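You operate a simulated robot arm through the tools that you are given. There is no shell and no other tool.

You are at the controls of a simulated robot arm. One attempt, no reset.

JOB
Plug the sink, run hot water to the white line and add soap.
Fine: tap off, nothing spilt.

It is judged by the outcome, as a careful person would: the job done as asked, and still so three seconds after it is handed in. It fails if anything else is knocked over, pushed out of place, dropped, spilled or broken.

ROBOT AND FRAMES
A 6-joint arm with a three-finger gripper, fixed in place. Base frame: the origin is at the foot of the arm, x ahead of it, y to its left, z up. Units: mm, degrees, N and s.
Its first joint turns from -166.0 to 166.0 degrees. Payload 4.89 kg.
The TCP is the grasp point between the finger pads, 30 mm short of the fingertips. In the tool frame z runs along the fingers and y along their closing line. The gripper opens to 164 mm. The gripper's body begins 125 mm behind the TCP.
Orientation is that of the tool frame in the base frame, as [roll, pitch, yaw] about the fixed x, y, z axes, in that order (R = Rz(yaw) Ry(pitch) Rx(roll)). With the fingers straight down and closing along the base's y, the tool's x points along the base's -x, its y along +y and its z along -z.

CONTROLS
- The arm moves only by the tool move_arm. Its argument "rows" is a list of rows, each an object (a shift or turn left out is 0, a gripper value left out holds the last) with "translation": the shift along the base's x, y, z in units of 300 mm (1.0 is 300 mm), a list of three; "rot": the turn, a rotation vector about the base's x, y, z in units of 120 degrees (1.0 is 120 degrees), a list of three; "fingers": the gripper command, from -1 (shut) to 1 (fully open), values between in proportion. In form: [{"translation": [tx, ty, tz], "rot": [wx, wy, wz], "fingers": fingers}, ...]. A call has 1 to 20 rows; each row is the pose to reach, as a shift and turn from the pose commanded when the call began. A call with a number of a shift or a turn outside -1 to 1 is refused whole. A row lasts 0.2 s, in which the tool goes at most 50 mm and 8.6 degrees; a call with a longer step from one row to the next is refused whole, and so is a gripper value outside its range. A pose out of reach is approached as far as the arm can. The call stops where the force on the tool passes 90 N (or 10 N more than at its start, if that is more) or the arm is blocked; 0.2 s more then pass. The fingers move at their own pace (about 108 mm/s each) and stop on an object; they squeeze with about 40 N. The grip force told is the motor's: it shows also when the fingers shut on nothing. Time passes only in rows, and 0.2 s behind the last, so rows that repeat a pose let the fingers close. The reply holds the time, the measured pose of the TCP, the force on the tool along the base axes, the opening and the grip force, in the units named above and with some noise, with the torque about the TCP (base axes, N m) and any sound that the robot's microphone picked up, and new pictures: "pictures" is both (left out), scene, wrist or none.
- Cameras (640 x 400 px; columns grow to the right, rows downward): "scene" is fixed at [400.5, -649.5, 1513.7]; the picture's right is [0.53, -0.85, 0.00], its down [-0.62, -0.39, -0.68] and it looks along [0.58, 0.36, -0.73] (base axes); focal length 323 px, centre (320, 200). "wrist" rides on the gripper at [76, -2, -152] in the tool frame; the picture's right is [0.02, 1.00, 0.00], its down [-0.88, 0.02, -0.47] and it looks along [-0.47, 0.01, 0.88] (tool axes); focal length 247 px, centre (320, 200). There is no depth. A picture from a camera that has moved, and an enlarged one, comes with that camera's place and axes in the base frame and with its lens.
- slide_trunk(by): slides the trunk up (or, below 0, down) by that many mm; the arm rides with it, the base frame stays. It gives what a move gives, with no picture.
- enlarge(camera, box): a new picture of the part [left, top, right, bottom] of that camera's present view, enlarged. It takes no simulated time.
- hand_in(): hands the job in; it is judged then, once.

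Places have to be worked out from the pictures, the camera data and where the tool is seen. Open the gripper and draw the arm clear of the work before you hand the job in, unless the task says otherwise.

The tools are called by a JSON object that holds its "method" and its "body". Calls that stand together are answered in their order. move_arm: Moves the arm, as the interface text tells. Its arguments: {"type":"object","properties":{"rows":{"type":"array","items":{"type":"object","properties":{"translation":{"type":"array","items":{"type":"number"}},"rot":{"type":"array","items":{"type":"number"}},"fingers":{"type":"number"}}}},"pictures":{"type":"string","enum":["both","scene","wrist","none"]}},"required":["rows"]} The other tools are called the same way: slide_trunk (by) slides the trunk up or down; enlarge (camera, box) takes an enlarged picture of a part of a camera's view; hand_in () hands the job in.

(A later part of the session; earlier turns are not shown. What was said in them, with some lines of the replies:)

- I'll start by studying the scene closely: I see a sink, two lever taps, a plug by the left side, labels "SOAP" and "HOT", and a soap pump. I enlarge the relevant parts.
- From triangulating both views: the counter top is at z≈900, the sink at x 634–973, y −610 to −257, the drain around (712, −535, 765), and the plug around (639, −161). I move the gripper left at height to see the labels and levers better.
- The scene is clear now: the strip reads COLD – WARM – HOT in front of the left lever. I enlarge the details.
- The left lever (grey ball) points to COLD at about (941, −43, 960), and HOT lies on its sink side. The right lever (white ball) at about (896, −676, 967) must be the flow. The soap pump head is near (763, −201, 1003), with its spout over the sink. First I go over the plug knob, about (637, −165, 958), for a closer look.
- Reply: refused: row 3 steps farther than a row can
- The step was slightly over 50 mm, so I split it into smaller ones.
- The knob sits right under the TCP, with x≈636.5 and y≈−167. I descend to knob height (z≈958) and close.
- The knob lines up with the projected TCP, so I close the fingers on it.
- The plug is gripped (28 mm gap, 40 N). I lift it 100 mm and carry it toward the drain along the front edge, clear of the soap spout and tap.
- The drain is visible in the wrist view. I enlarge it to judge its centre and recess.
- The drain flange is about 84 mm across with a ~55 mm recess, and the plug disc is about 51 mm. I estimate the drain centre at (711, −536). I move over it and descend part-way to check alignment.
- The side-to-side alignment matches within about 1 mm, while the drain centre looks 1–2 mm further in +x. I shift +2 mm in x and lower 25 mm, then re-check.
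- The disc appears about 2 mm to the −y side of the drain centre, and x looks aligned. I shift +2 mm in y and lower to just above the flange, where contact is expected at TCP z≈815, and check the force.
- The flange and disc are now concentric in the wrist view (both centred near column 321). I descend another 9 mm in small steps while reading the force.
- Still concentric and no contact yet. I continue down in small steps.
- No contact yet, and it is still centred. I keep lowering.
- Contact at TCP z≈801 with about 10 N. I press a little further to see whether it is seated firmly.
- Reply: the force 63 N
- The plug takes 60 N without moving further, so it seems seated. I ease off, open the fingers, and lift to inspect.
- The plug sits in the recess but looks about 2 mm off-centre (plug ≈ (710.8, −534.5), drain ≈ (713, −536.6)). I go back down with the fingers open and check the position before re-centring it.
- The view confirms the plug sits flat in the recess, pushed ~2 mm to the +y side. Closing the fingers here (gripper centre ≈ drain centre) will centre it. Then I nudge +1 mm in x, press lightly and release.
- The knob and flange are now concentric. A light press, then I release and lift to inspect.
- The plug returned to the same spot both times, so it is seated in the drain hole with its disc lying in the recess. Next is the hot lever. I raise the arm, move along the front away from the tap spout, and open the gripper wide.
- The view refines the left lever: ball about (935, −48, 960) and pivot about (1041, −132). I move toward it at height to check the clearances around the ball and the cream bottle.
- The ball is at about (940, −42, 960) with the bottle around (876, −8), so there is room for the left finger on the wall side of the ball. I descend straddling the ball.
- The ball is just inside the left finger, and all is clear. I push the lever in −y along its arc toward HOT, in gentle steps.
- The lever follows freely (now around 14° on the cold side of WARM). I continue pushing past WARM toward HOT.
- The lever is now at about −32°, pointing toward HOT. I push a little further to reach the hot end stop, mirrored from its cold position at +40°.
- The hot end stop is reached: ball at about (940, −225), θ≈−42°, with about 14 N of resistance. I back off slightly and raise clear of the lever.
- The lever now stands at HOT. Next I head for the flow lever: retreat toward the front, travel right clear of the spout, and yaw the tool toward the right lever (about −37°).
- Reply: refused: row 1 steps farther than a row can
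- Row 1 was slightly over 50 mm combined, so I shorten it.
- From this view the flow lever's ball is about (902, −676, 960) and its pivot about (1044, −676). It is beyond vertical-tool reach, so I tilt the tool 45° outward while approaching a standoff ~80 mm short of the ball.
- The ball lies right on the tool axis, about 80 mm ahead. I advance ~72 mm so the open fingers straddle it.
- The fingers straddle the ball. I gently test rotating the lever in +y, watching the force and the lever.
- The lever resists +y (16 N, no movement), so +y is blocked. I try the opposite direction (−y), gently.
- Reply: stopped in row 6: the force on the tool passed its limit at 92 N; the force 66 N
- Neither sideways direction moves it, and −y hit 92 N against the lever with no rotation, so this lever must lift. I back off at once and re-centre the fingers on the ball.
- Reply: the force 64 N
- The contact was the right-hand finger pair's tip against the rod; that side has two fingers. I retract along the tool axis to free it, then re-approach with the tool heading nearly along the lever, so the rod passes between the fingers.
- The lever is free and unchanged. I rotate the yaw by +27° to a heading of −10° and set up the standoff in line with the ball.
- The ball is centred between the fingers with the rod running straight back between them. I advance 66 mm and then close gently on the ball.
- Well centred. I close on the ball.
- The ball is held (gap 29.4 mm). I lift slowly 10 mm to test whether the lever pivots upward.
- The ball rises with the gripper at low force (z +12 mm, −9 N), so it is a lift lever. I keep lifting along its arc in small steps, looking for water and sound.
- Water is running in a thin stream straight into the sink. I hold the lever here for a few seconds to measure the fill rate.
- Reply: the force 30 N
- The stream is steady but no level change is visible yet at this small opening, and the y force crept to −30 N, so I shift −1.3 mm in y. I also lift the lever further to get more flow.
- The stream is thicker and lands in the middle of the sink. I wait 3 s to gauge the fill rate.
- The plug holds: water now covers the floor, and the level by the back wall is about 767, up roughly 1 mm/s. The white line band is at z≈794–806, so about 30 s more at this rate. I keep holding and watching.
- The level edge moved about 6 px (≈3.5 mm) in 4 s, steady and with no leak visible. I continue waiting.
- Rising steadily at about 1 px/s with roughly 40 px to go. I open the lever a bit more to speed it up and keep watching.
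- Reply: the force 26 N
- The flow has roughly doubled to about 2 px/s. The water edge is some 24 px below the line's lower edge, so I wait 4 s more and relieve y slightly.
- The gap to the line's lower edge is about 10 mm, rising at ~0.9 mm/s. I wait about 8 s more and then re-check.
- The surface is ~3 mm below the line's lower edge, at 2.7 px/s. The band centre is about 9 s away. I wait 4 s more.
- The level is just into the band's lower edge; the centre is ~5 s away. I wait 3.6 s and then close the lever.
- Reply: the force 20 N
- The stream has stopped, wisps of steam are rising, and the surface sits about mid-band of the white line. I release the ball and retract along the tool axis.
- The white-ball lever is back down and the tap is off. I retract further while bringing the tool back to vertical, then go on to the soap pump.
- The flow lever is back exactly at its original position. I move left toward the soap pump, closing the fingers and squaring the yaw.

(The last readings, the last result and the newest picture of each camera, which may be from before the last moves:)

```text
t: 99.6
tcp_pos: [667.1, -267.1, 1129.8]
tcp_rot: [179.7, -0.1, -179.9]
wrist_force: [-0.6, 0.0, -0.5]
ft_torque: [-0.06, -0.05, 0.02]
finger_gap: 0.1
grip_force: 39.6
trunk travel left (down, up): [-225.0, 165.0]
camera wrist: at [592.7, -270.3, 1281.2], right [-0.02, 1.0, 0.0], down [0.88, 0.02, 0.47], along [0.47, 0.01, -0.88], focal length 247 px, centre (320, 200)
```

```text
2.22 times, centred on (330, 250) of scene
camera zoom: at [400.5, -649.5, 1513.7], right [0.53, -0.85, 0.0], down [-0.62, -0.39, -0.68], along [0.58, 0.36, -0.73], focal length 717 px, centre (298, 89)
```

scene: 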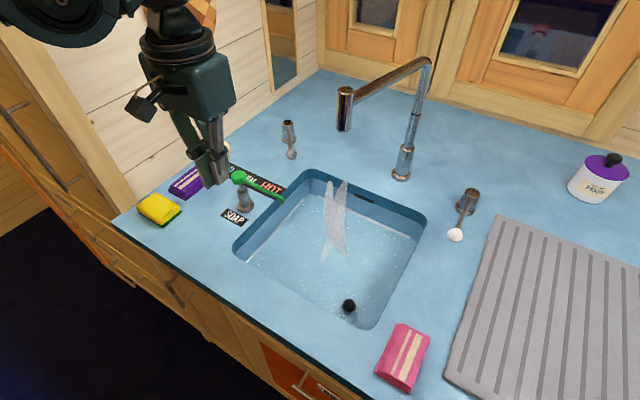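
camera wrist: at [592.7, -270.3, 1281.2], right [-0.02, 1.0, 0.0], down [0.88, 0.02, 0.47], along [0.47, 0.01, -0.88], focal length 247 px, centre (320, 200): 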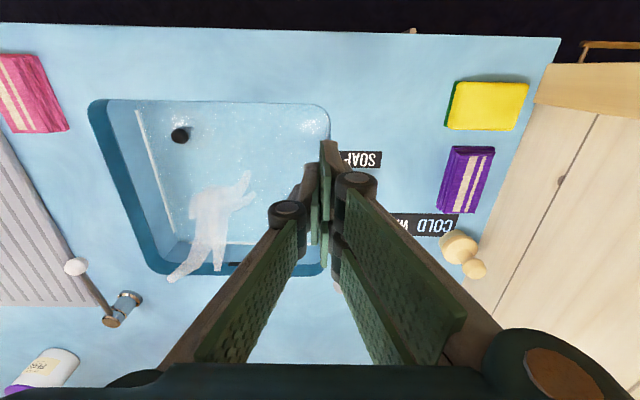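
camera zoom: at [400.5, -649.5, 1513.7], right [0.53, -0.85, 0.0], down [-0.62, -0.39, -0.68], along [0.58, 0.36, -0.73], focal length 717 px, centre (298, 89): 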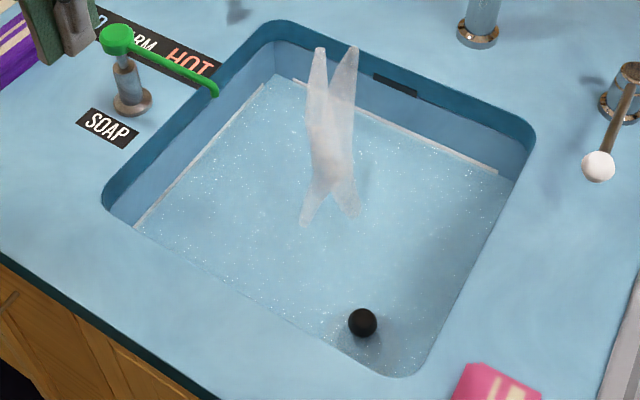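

Steam is rising and the level is at the line. I position the closed fingertips above the soap pump's green head, about (763, −203, top ≈1012).

{"method": "move_arm", "body": {"rows": [{"translation": [0.107, 0.073, -0.05]}, {"translation": [0.213, 0.146, -0.1]}, {"translation": [0.317, 0.218, -0.15]}, {"translation": [0.317, 0.218, -0.183]}, {"translation": [0.317, 0.218, -0.183]}], "pictures": "both"}}

{"method": "enlarge", "body": {"camera": "scene", "box": [190, 120, 310, 230]}}

{"method": "enlarge", "body": {"camera": "wrist", "box": [240, 100, 400, 240]}}

```text
t: 100.8
tcp_pos: [764.6, -202.4, 1076.2]
tcp_rot: [179.6, -0.2, -180.0]
wrist_force: [-0.4, 0.5, -0.5]
ft_torque: [-0.05, 0.1, 0.01]
finger_gap: 0.1
grip_force: 39.8
trunk travel left (down, up): [-225.0, 165.0]
camera wrist: at [688.1, -205.9, 1226.3], right [-0.02, 1.0, 0.0], down [0.88, 0.02, 0.47], along [0.47, 0.01, -0.88], focal length 247 px, centre (320, 200)
```

scene: 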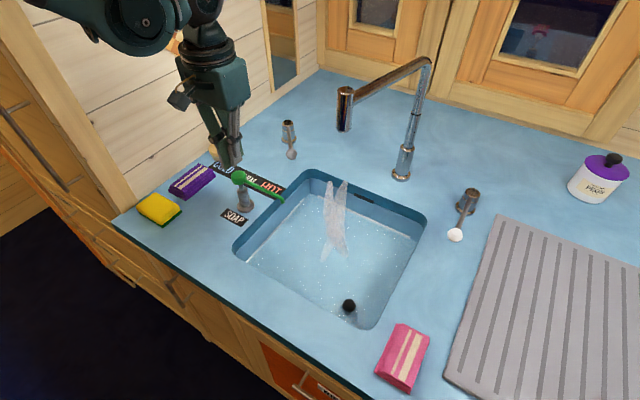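
wrist: 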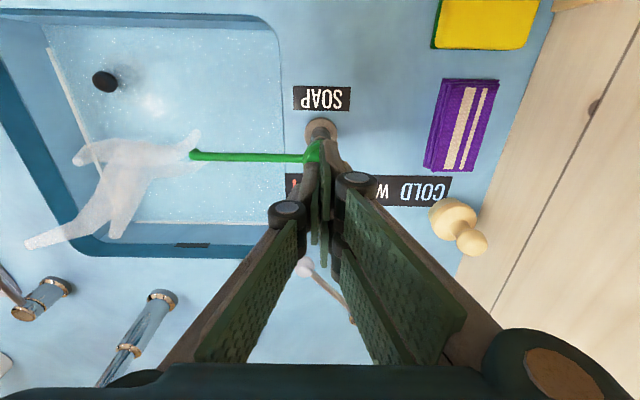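

```text
3.64 times, centred on (250, 175) of scene
camera zoom: at [400.5, -649.5, 1513.7], right [0.53, -0.85, 0.0], down [-0.62, -0.39, -0.68], along [0.58, 0.36, -0.73], focal length 1173 px, centre (574, 291)
```

zoom: 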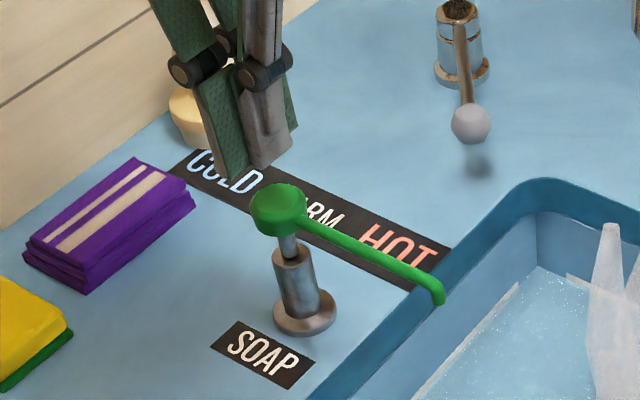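

```text
2.86 times, centred on (320, 170) of wrist
camera zoom: at [688.1, -205.9, 1226.3], right [-0.02, 1.0, 0.0], down [0.88, 0.02, 0.47], along [0.47, 0.01, -0.88], focal length 706 px, centre (320, 286)
```

zoom: 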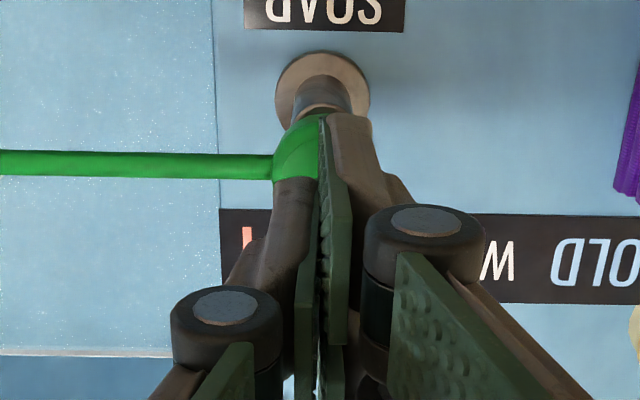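

The fingertips are centred over the head. I shift −2 mm in x, then lower slowly and press the pump while watching the force.

{"method": "move_arm", "body": {"rows": [{"translation": [-0.007, 0, -0.06]}, {"translation": [-0.007, 0, -0.09]}, {"translation": [-0.007, 0, -0.11]}, {"translation": [-0.007, 0, -0.125]}, {"translation": [-0.007, 0, -0.14]}], "pictures": "scene"}}

{"method": "enlarge", "body": {"camera": "scene", "box": [190, 120, 310, 230]}}

```text
t: 102.0
tcp_pos: [761.4, -202.5, 1033.0]
tcp_rot: [179.8, 0.0, -179.9]
wrist_force: [1.3, 1.6, 3.4]
ft_torque: [0.0, -0.08, -0.01]
finger_gap: 6.0
grip_force: 45.1
trunk travel left (down, up): [-225.0, 165.0]
```

scene: 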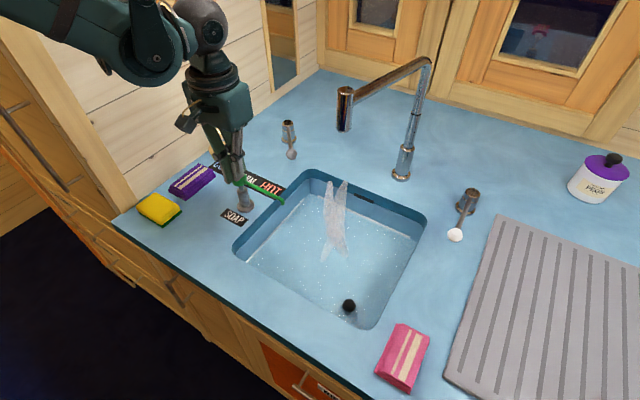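

```text
3.64 times, centred on (250, 175) of scene
camera zoom: at [400.5, -649.5, 1513.7], right [0.53, -0.85, 0.0], down [-0.62, -0.39, -0.68], along [0.58, 0.36, -0.73], focal length 1173 px, centre (574, 291)
```

zoom: 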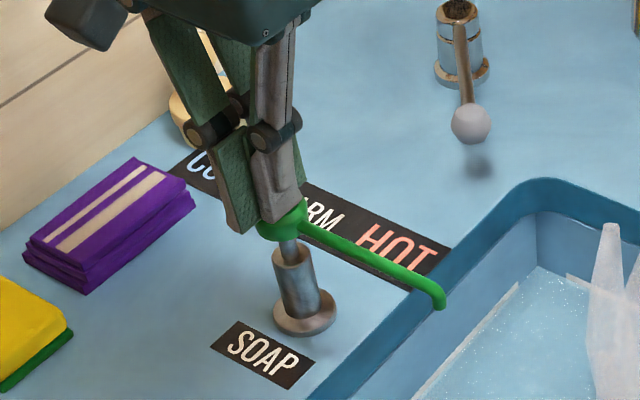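

The fingers are being wedged apart by the head (gap 6 mm) with little force. I lift off and shift +5 mm in y so the single finger's tip lands squarely on the head's centre.

{"method": "move_arm", "body": {"rows": [{"translation": [0, 0, 0.08], "fingers": -1}, {"translation": [0, 0.017, 0.1]}, {"translation": [0, 0.017, 0.1]}, {"translation": [0, 0.017, 0.1]}], "pictures": "both"}}

{"method": "enlarge", "body": {"camera": "scene", "box": [190, 120, 310, 230]}}

{"method": "enlarge", "body": {"camera": "wrist", "box": [240, 100, 400, 240]}}

```text
t: 103.0
tcp_pos: [760.6, -196.3, 1062.9]
tcp_rot: [179.7, -0.1, -179.9]
wrist_force: [-0.4, 0.2, -0.5]
ft_torque: [-0.03, -0.04, 0.01]
finger_gap: 0.4
grip_force: 45.2
trunk travel left (down, up): [-225.0, 165.0]
camera wrist: at [684.9, -200.6, 1214.1], right [-0.02, 1.0, 0.0], down [0.88, 0.02, 0.47], along [0.47, 0.01, -0.88], focal length 247 px, centre (320, 200)
```

scene: 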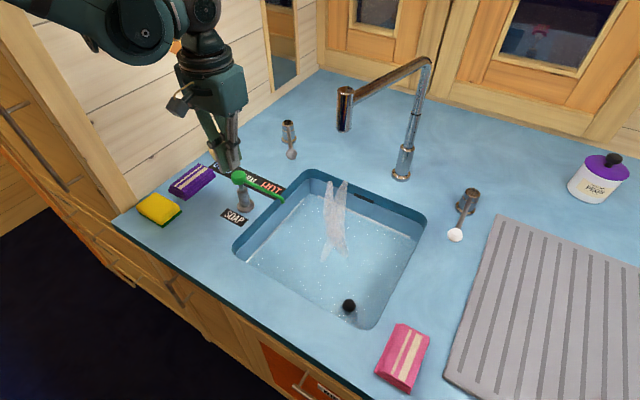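
wrist: 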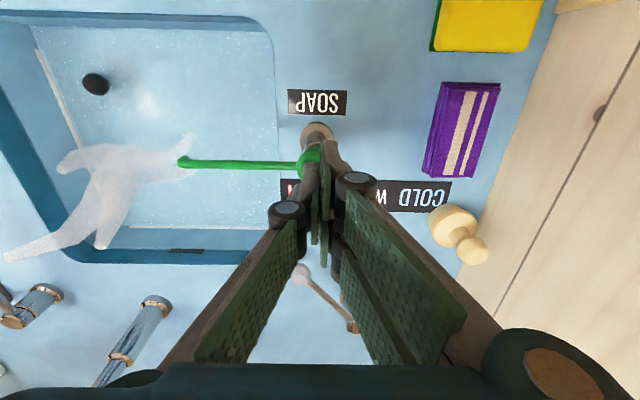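

```text
3.64 times, centred on (250, 175) of scene
camera zoom: at [400.5, -649.5, 1513.7], right [0.53, -0.85, 0.0], down [-0.62, -0.39, -0.68], along [0.58, 0.36, -0.73], focal length 1173 px, centre (574, 291)
```

zoom: 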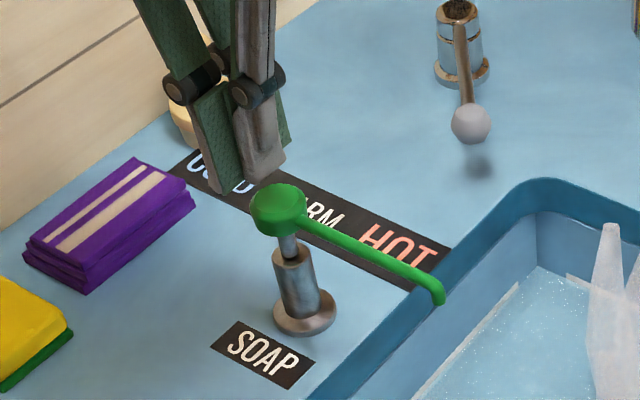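

```text
2.86 times, centred on (320, 170) of wrist
camera zoom: at [684.9, -200.6, 1214.1], right [-0.02, 1.0, 0.0], down [0.88, 0.02, 0.47], along [0.47, 0.01, -0.88], focal length 706 px, centre (320, 286)
```

zoom: 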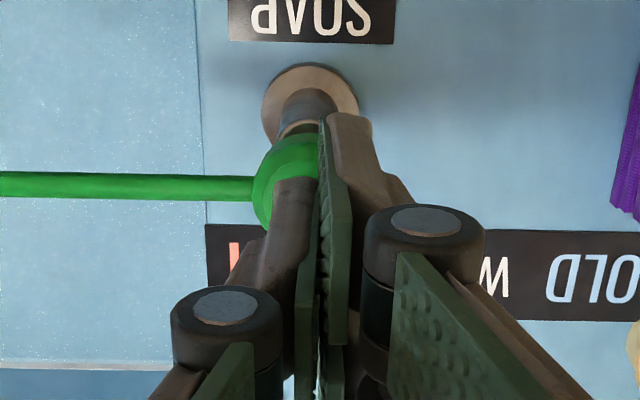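

Head and finger tip are now aligned at about (760.5, −204). I press down again in small steps.

{"method": "move_arm", "body": {"rows": [{"translation": [0, 0, -0.05]}, {"translation": [0, 0, -0.075]}, {"translation": [0, 0, -0.09]}, {"translation": [0, 0, -0.105]}, {"translation": [0, 0, -0.105]}], "pictures": "scene"}}

{"method": "enlarge", "body": {"camera": "scene", "box": [190, 120, 310, 230]}}

```text
t: 104.2
tcp_pos: [761.1, -196.9, 1032.4]
tcp_rot: [179.8, -0.1, -179.9]
wrist_force: [-1.5, -0.6, 3.9]
ft_torque: [-0.02, 0.01, -0.02]
finger_gap: 6.2
grip_force: 44.8
trunk travel left (down, up): [-225.0, 165.0]
```

scene: 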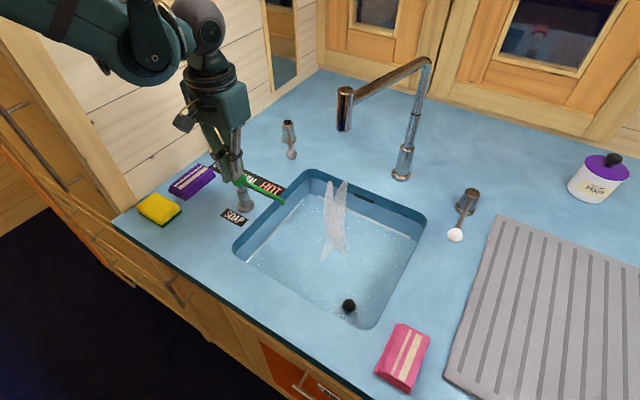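

```text
3.64 times, centred on (250, 175) of scene
camera zoom: at [400.5, -649.5, 1513.7], right [0.53, -0.85, 0.0], down [-0.62, -0.39, -0.68], along [0.58, 0.36, -0.73], focal length 1173 px, centre (574, 291)
```

zoom: 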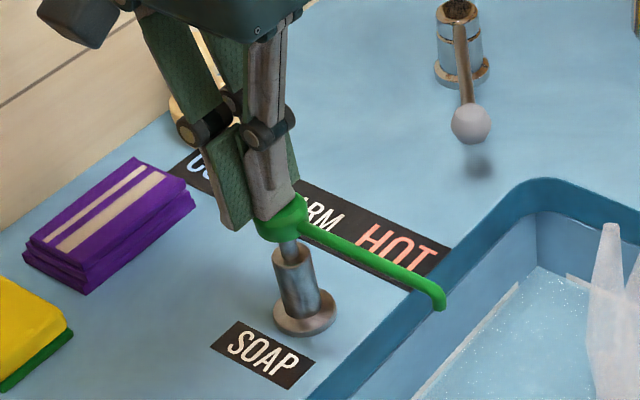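

The single finger's tip sits on the head with only 4 N so far. I continue pressing down for the pump stroke.

{"method": "move_arm", "body": {"rows": [{"translation": [0, 0, -0.015]}, {"translation": [0, 0, -0.03]}, {"translation": [0, 0, -0.045]}, {"translation": [0, 0, -0.045]}], "pictures": "scene"}}

{"method": "enlarge", "body": {"camera": "scene", "box": [190, 120, 310, 230]}}

{"method": "enlarge", "body": {"camera": "wrist", "box": [160, 80, 400, 240]}}

```text
t: 105.2
tcp_pos: [761.0, -195.5, 1020.3]
tcp_rot: [179.7, -0.1, -179.9]
wrist_force: [10.7, -1.3, 53.3]
ft_torque: [0.02, -0.42, 0.0]
finger_gap: 5.9
grip_force: 45.0
trunk travel left (down, up): [-225.0, 165.0]
```

scene: 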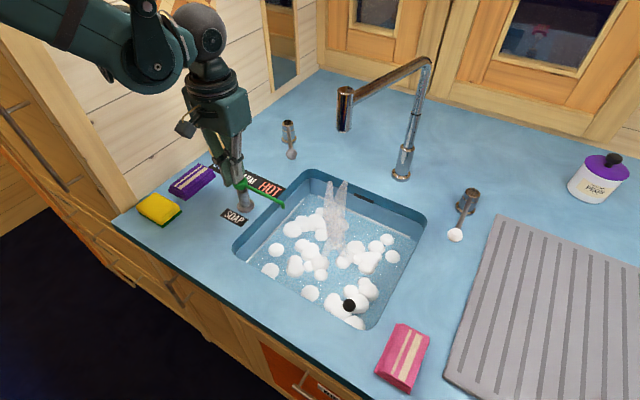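

```text
3.64 times, centred on (250, 175) of scene
camera zoom: at [400.5, -649.5, 1513.7], right [0.53, -0.85, 0.0], down [-0.62, -0.39, -0.68], along [0.58, 0.36, -0.73], focal length 1173 px, centre (574, 291)
```

zoom: 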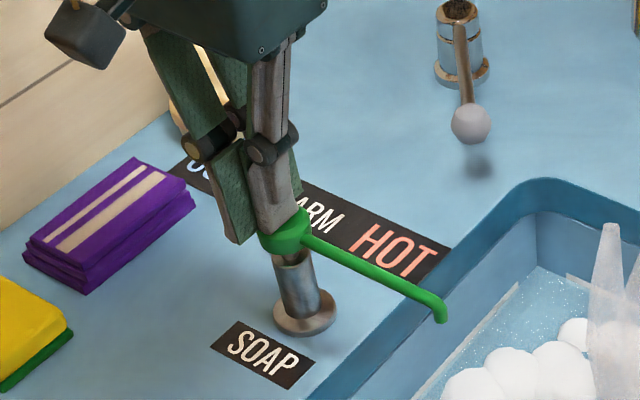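

```text
2.50 times, centred on (280, 160) of wrist
camera zoom: at [685.0, -200.1, 1171.1], right [-0.02, 1.0, 0.0], down [0.88, 0.02, 0.47], along [0.47, 0.01, -0.88], focal length 617 px, centre (420, 300)
```

zoom: 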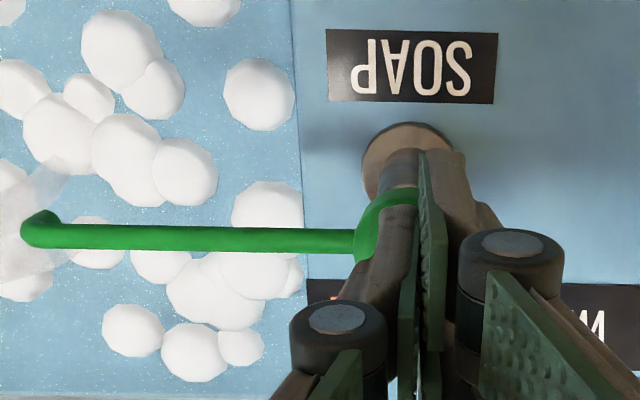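

The pump was pressed fully (53 N) and suds appeared across the water, so the soap is in. I lift straight off the pump.

{"method": "move_arm", "body": {"rows": [{"translation": [0, 0, 0.04]}, {"translation": [0, 0, 0.12]}, {"translation": [0, 0, 0.26]}, {"translation": [0, 0, 0.4]}, {"translation": [0, 0, 0.5]}, {"translation": [0, 0, 0.5]}], "pictures": "both"}}

{"method": "enlarge", "body": {"camera": "scene", "box": [190, 140, 310, 250]}}

```text
t: 106.6
tcp_pos: [759.3, -198.5, 1165.9]
tcp_rot: [179.7, 0.0, -179.8]
wrist_force: [-0.8, 0.2, 0.2]
ft_torque: [0.0, -0.06, 0.0]
finger_gap: 0.0
grip_force: 44.5
trunk travel left (down, up): [-225.0, 165.0]
camera wrist: at [683.5, -202.4, 1318.8], right [-0.02, 1.0, 0.0], down [0.88, 0.02, 0.47], along [0.47, 0.01, -0.88], focal length 247 px, centre (320, 200)
```

scene: 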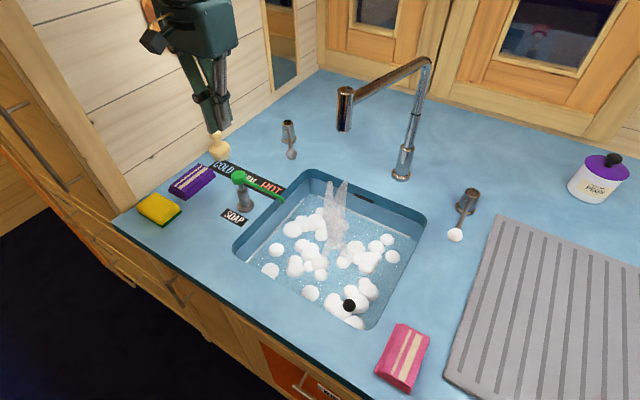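
wrist: 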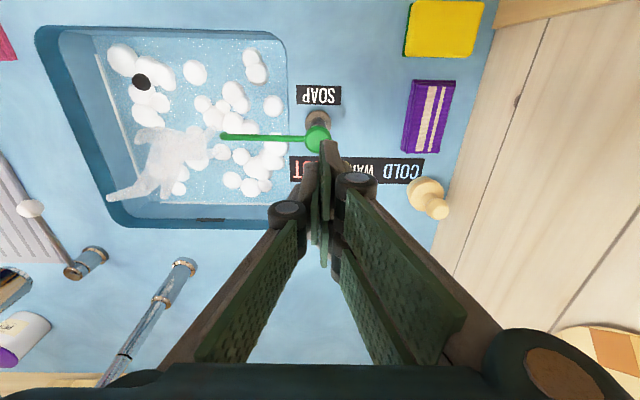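

```text
3.64 times, centred on (250, 195) of scene
camera zoom: at [400.5, -649.5, 1513.7], right [0.53, -0.85, 0.0], down [-0.62, -0.39, -0.68], along [0.58, 0.36, -0.73], focal length 1173 px, centre (574, 218)
```

zoom: 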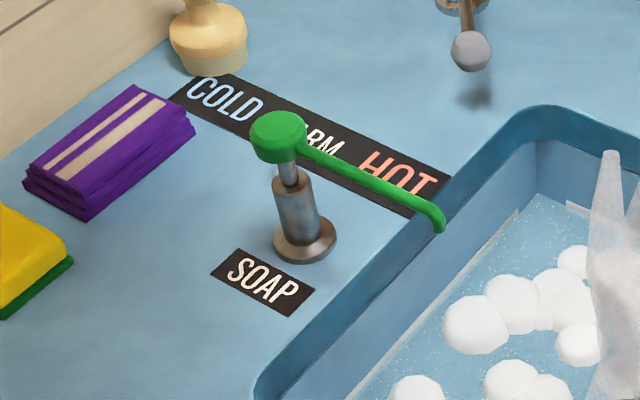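

The pump head sprang back. I draw the arm back to the front, clear of the work, open the gripper, and check the level.

{"method": "move_arm", "body": {"rows": [{"translation": [-0.14, 0, 0.05]}, {"translation": [-0.28, 0, 0.1]}, {"translation": [-0.42, 0, 0.15]}, {"translation": [-0.56, 0, 0.2]}, {"translation": [-0.7, 0, 0.22], "fingers": 0.5}, {"translation": [-0.7, 0, 0.22], "fingers": 1}, {"translation": [-0.7, 0, 0.22], "fingers": 1}, {"translation": [-0.7, 0, 0.22], "fingers": 1}, {"translation": [-0.7, 0, 0.22], "fingers": 1}], "pictures": "both"}}

{"method": "enlarge", "body": {"camera": "scene", "box": [220, 160, 440, 340]}}

{"method": "enlarge", "body": {"camera": "scene", "box": [300, 170, 420, 250]}}

{"method": "enlarge", "body": {"camera": "scene", "box": [230, 180, 320, 270]}}

```text
t: 108.6
tcp_pos: [549.9, -197.8, 1234.2]
tcp_rot: [179.7, 0.0, -179.9]
wrist_force: [1.3, 0.2, 0.1]
ft_torque: [0.02, 0.07, 0.02]
finger_gap: 164.0
grip_force: 0.1
trunk travel left (down, up): [-225.0, 165.0]
camera wrist: at [473.9, -201.7, 1385.4], right [-0.02, 1.0, 0.01], down [0.88, 0.02, 0.47], along [0.47, 0.01, -0.88], focal length 247 px, centre (320, 200)
```

scene: 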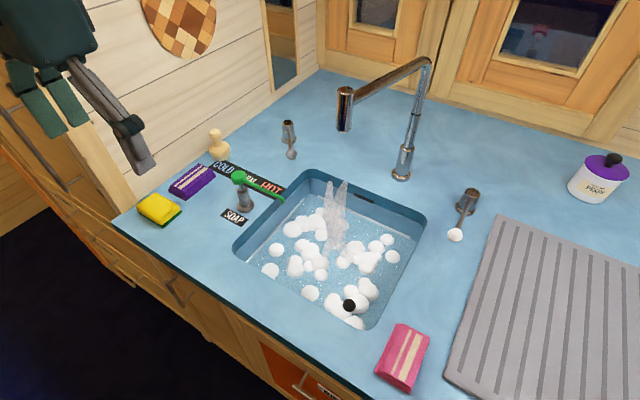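
wrist: 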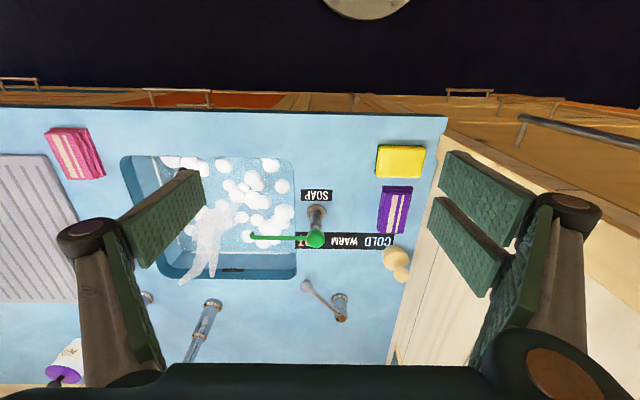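

```text
2.22 times, centred on (330, 250) of scene
camera zoom: at [400.5, -649.5, 1513.7], right [0.53, -0.85, 0.0], down [-0.62, -0.39, -0.68], along [0.58, 0.36, -0.73], focal length 717 px, centre (298, 89)
```

zoom: 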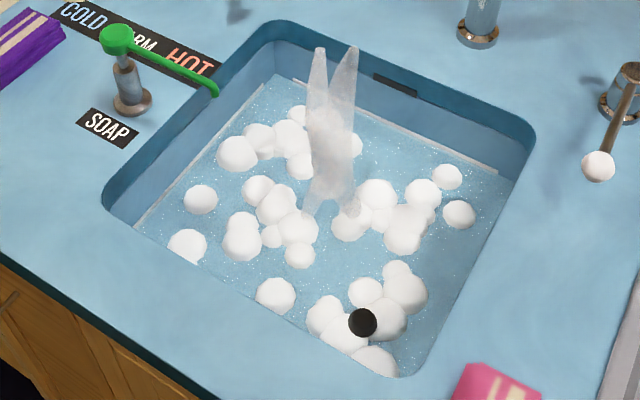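

```text
5.00 times, centred on (360, 210) of scene
camera zoom: at [400.5, -649.5, 1513.7], right [0.53, -0.85, 0.0], down [-0.62, -0.39, -0.68], along [0.58, 0.36, -0.73], focal length 1614 px, centre (120, 150)
```

zoom: 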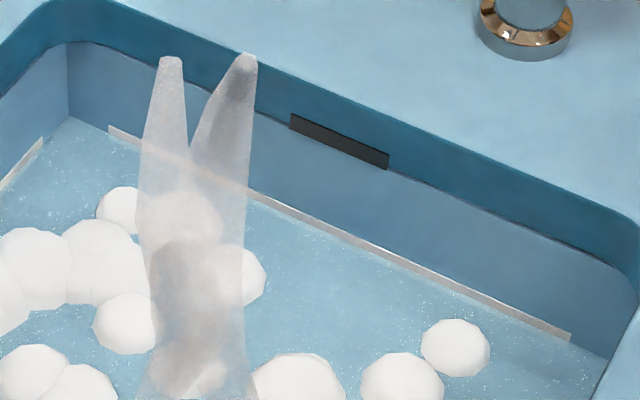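

```text
4.44 times, centred on (275, 225) of scene
camera zoom: at [400.5, -649.5, 1513.7], right [0.53, -0.85, 0.0], down [-0.62, -0.39, -0.68], along [0.58, 0.36, -0.73], focal length 1434 px, centre (520, 89)
```

zoom: 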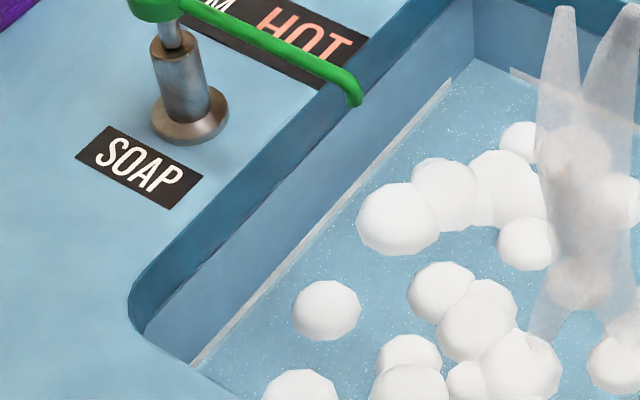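

The level sits at the white line, suds and steam are present, the counter is dry and the tap is off. I wait a few seconds to confirm the level holds.

{"method": "move_arm", "body": {"rows": [{}, {}, {}, {}, {}, {}, {}, {}, {}, {}, {}, {}, {}, {}, {}, {}, {}, {}, {}, {}], "pictures": "scene"}}

{"method": "enlarge", "body": {"camera": "scene", "box": [300, 170, 420, 250]}}

{"method": "enlarge", "body": {"camera": "scene", "box": [320, 70, 420, 190]}}

```text
t: 112.8
tcp_pos: [549.2, -197.2, 1234.6]
tcp_rot: [179.7, -0.1, -179.9]
wrist_force: [0.1, -0.2, -0.8]
ft_torque: [0.0, 0.02, 0.02]
finger_gap: 164.2
grip_force: 0.0
trunk travel left (down, up): [-225.0, 165.0]
```

scene: 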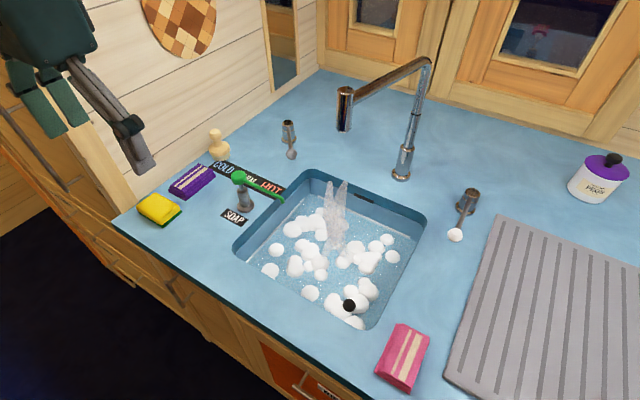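

```text
5.00 times, centred on (360, 210) of scene
camera zoom: at [400.5, -649.5, 1513.7], right [0.53, -0.85, 0.0], down [-0.62, -0.39, -0.68], along [0.58, 0.36, -0.73], focal length 1614 px, centre (120, 150)
```

zoom: 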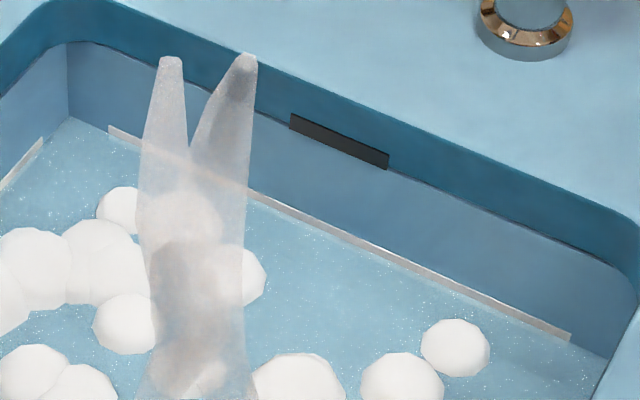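

```text
3.33 times, centred on (370, 130) of scene
camera zoom: at [400.5, -649.5, 1513.7], right [0.53, -0.85, 0.0], down [-0.62, -0.39, -0.68], along [0.58, 0.36, -0.73], focal length 1076 px, centre (153, 433)
```

zoom: 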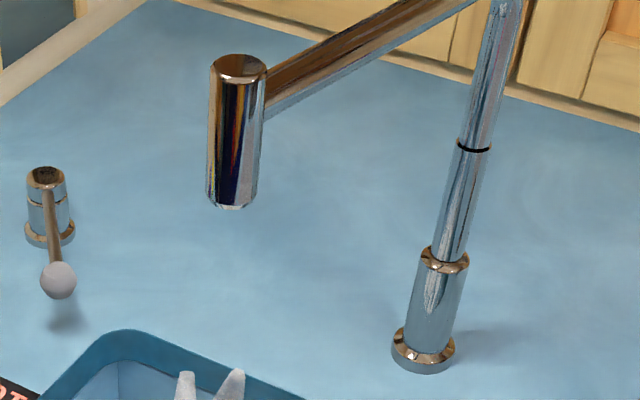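

The level is unchanged after 4 s, so the plug isn't leaking. No water comes from the spout, the surface is at the white line with suds, nothing else has moved or spilled, and the arm is clear with the gripper open. I hand the job in.

{"method": "hand_in", "body": {}}

```text
The job is handed in.
```

I've handed the job in: the sink is plugged, filled with hot water to the white line, and soaped.

- **Plug:** it is seated in the drain. It rests about 2 mm off-centre, but the level did not drop over a 4 s check before I handed in.
- **Water:** the temperature lever is at its HOT stop, and steam was rising off the water. The surface sits at about the middle of the white line.
- **Soap:** one full press of the pump produced suds across the water.
- **Tap:** the flow lever is back at its original position, and nothing is coming from the spout.
- **Surroundings:** the counter looks dry in the last pictures and nothing else appears to have moved. The arm is drawn back with the gripper open.

While working out how the flow lever moves, I pushed it sideways. One push reached 92 N before I backed off; afterwards it lifted and closed normally.
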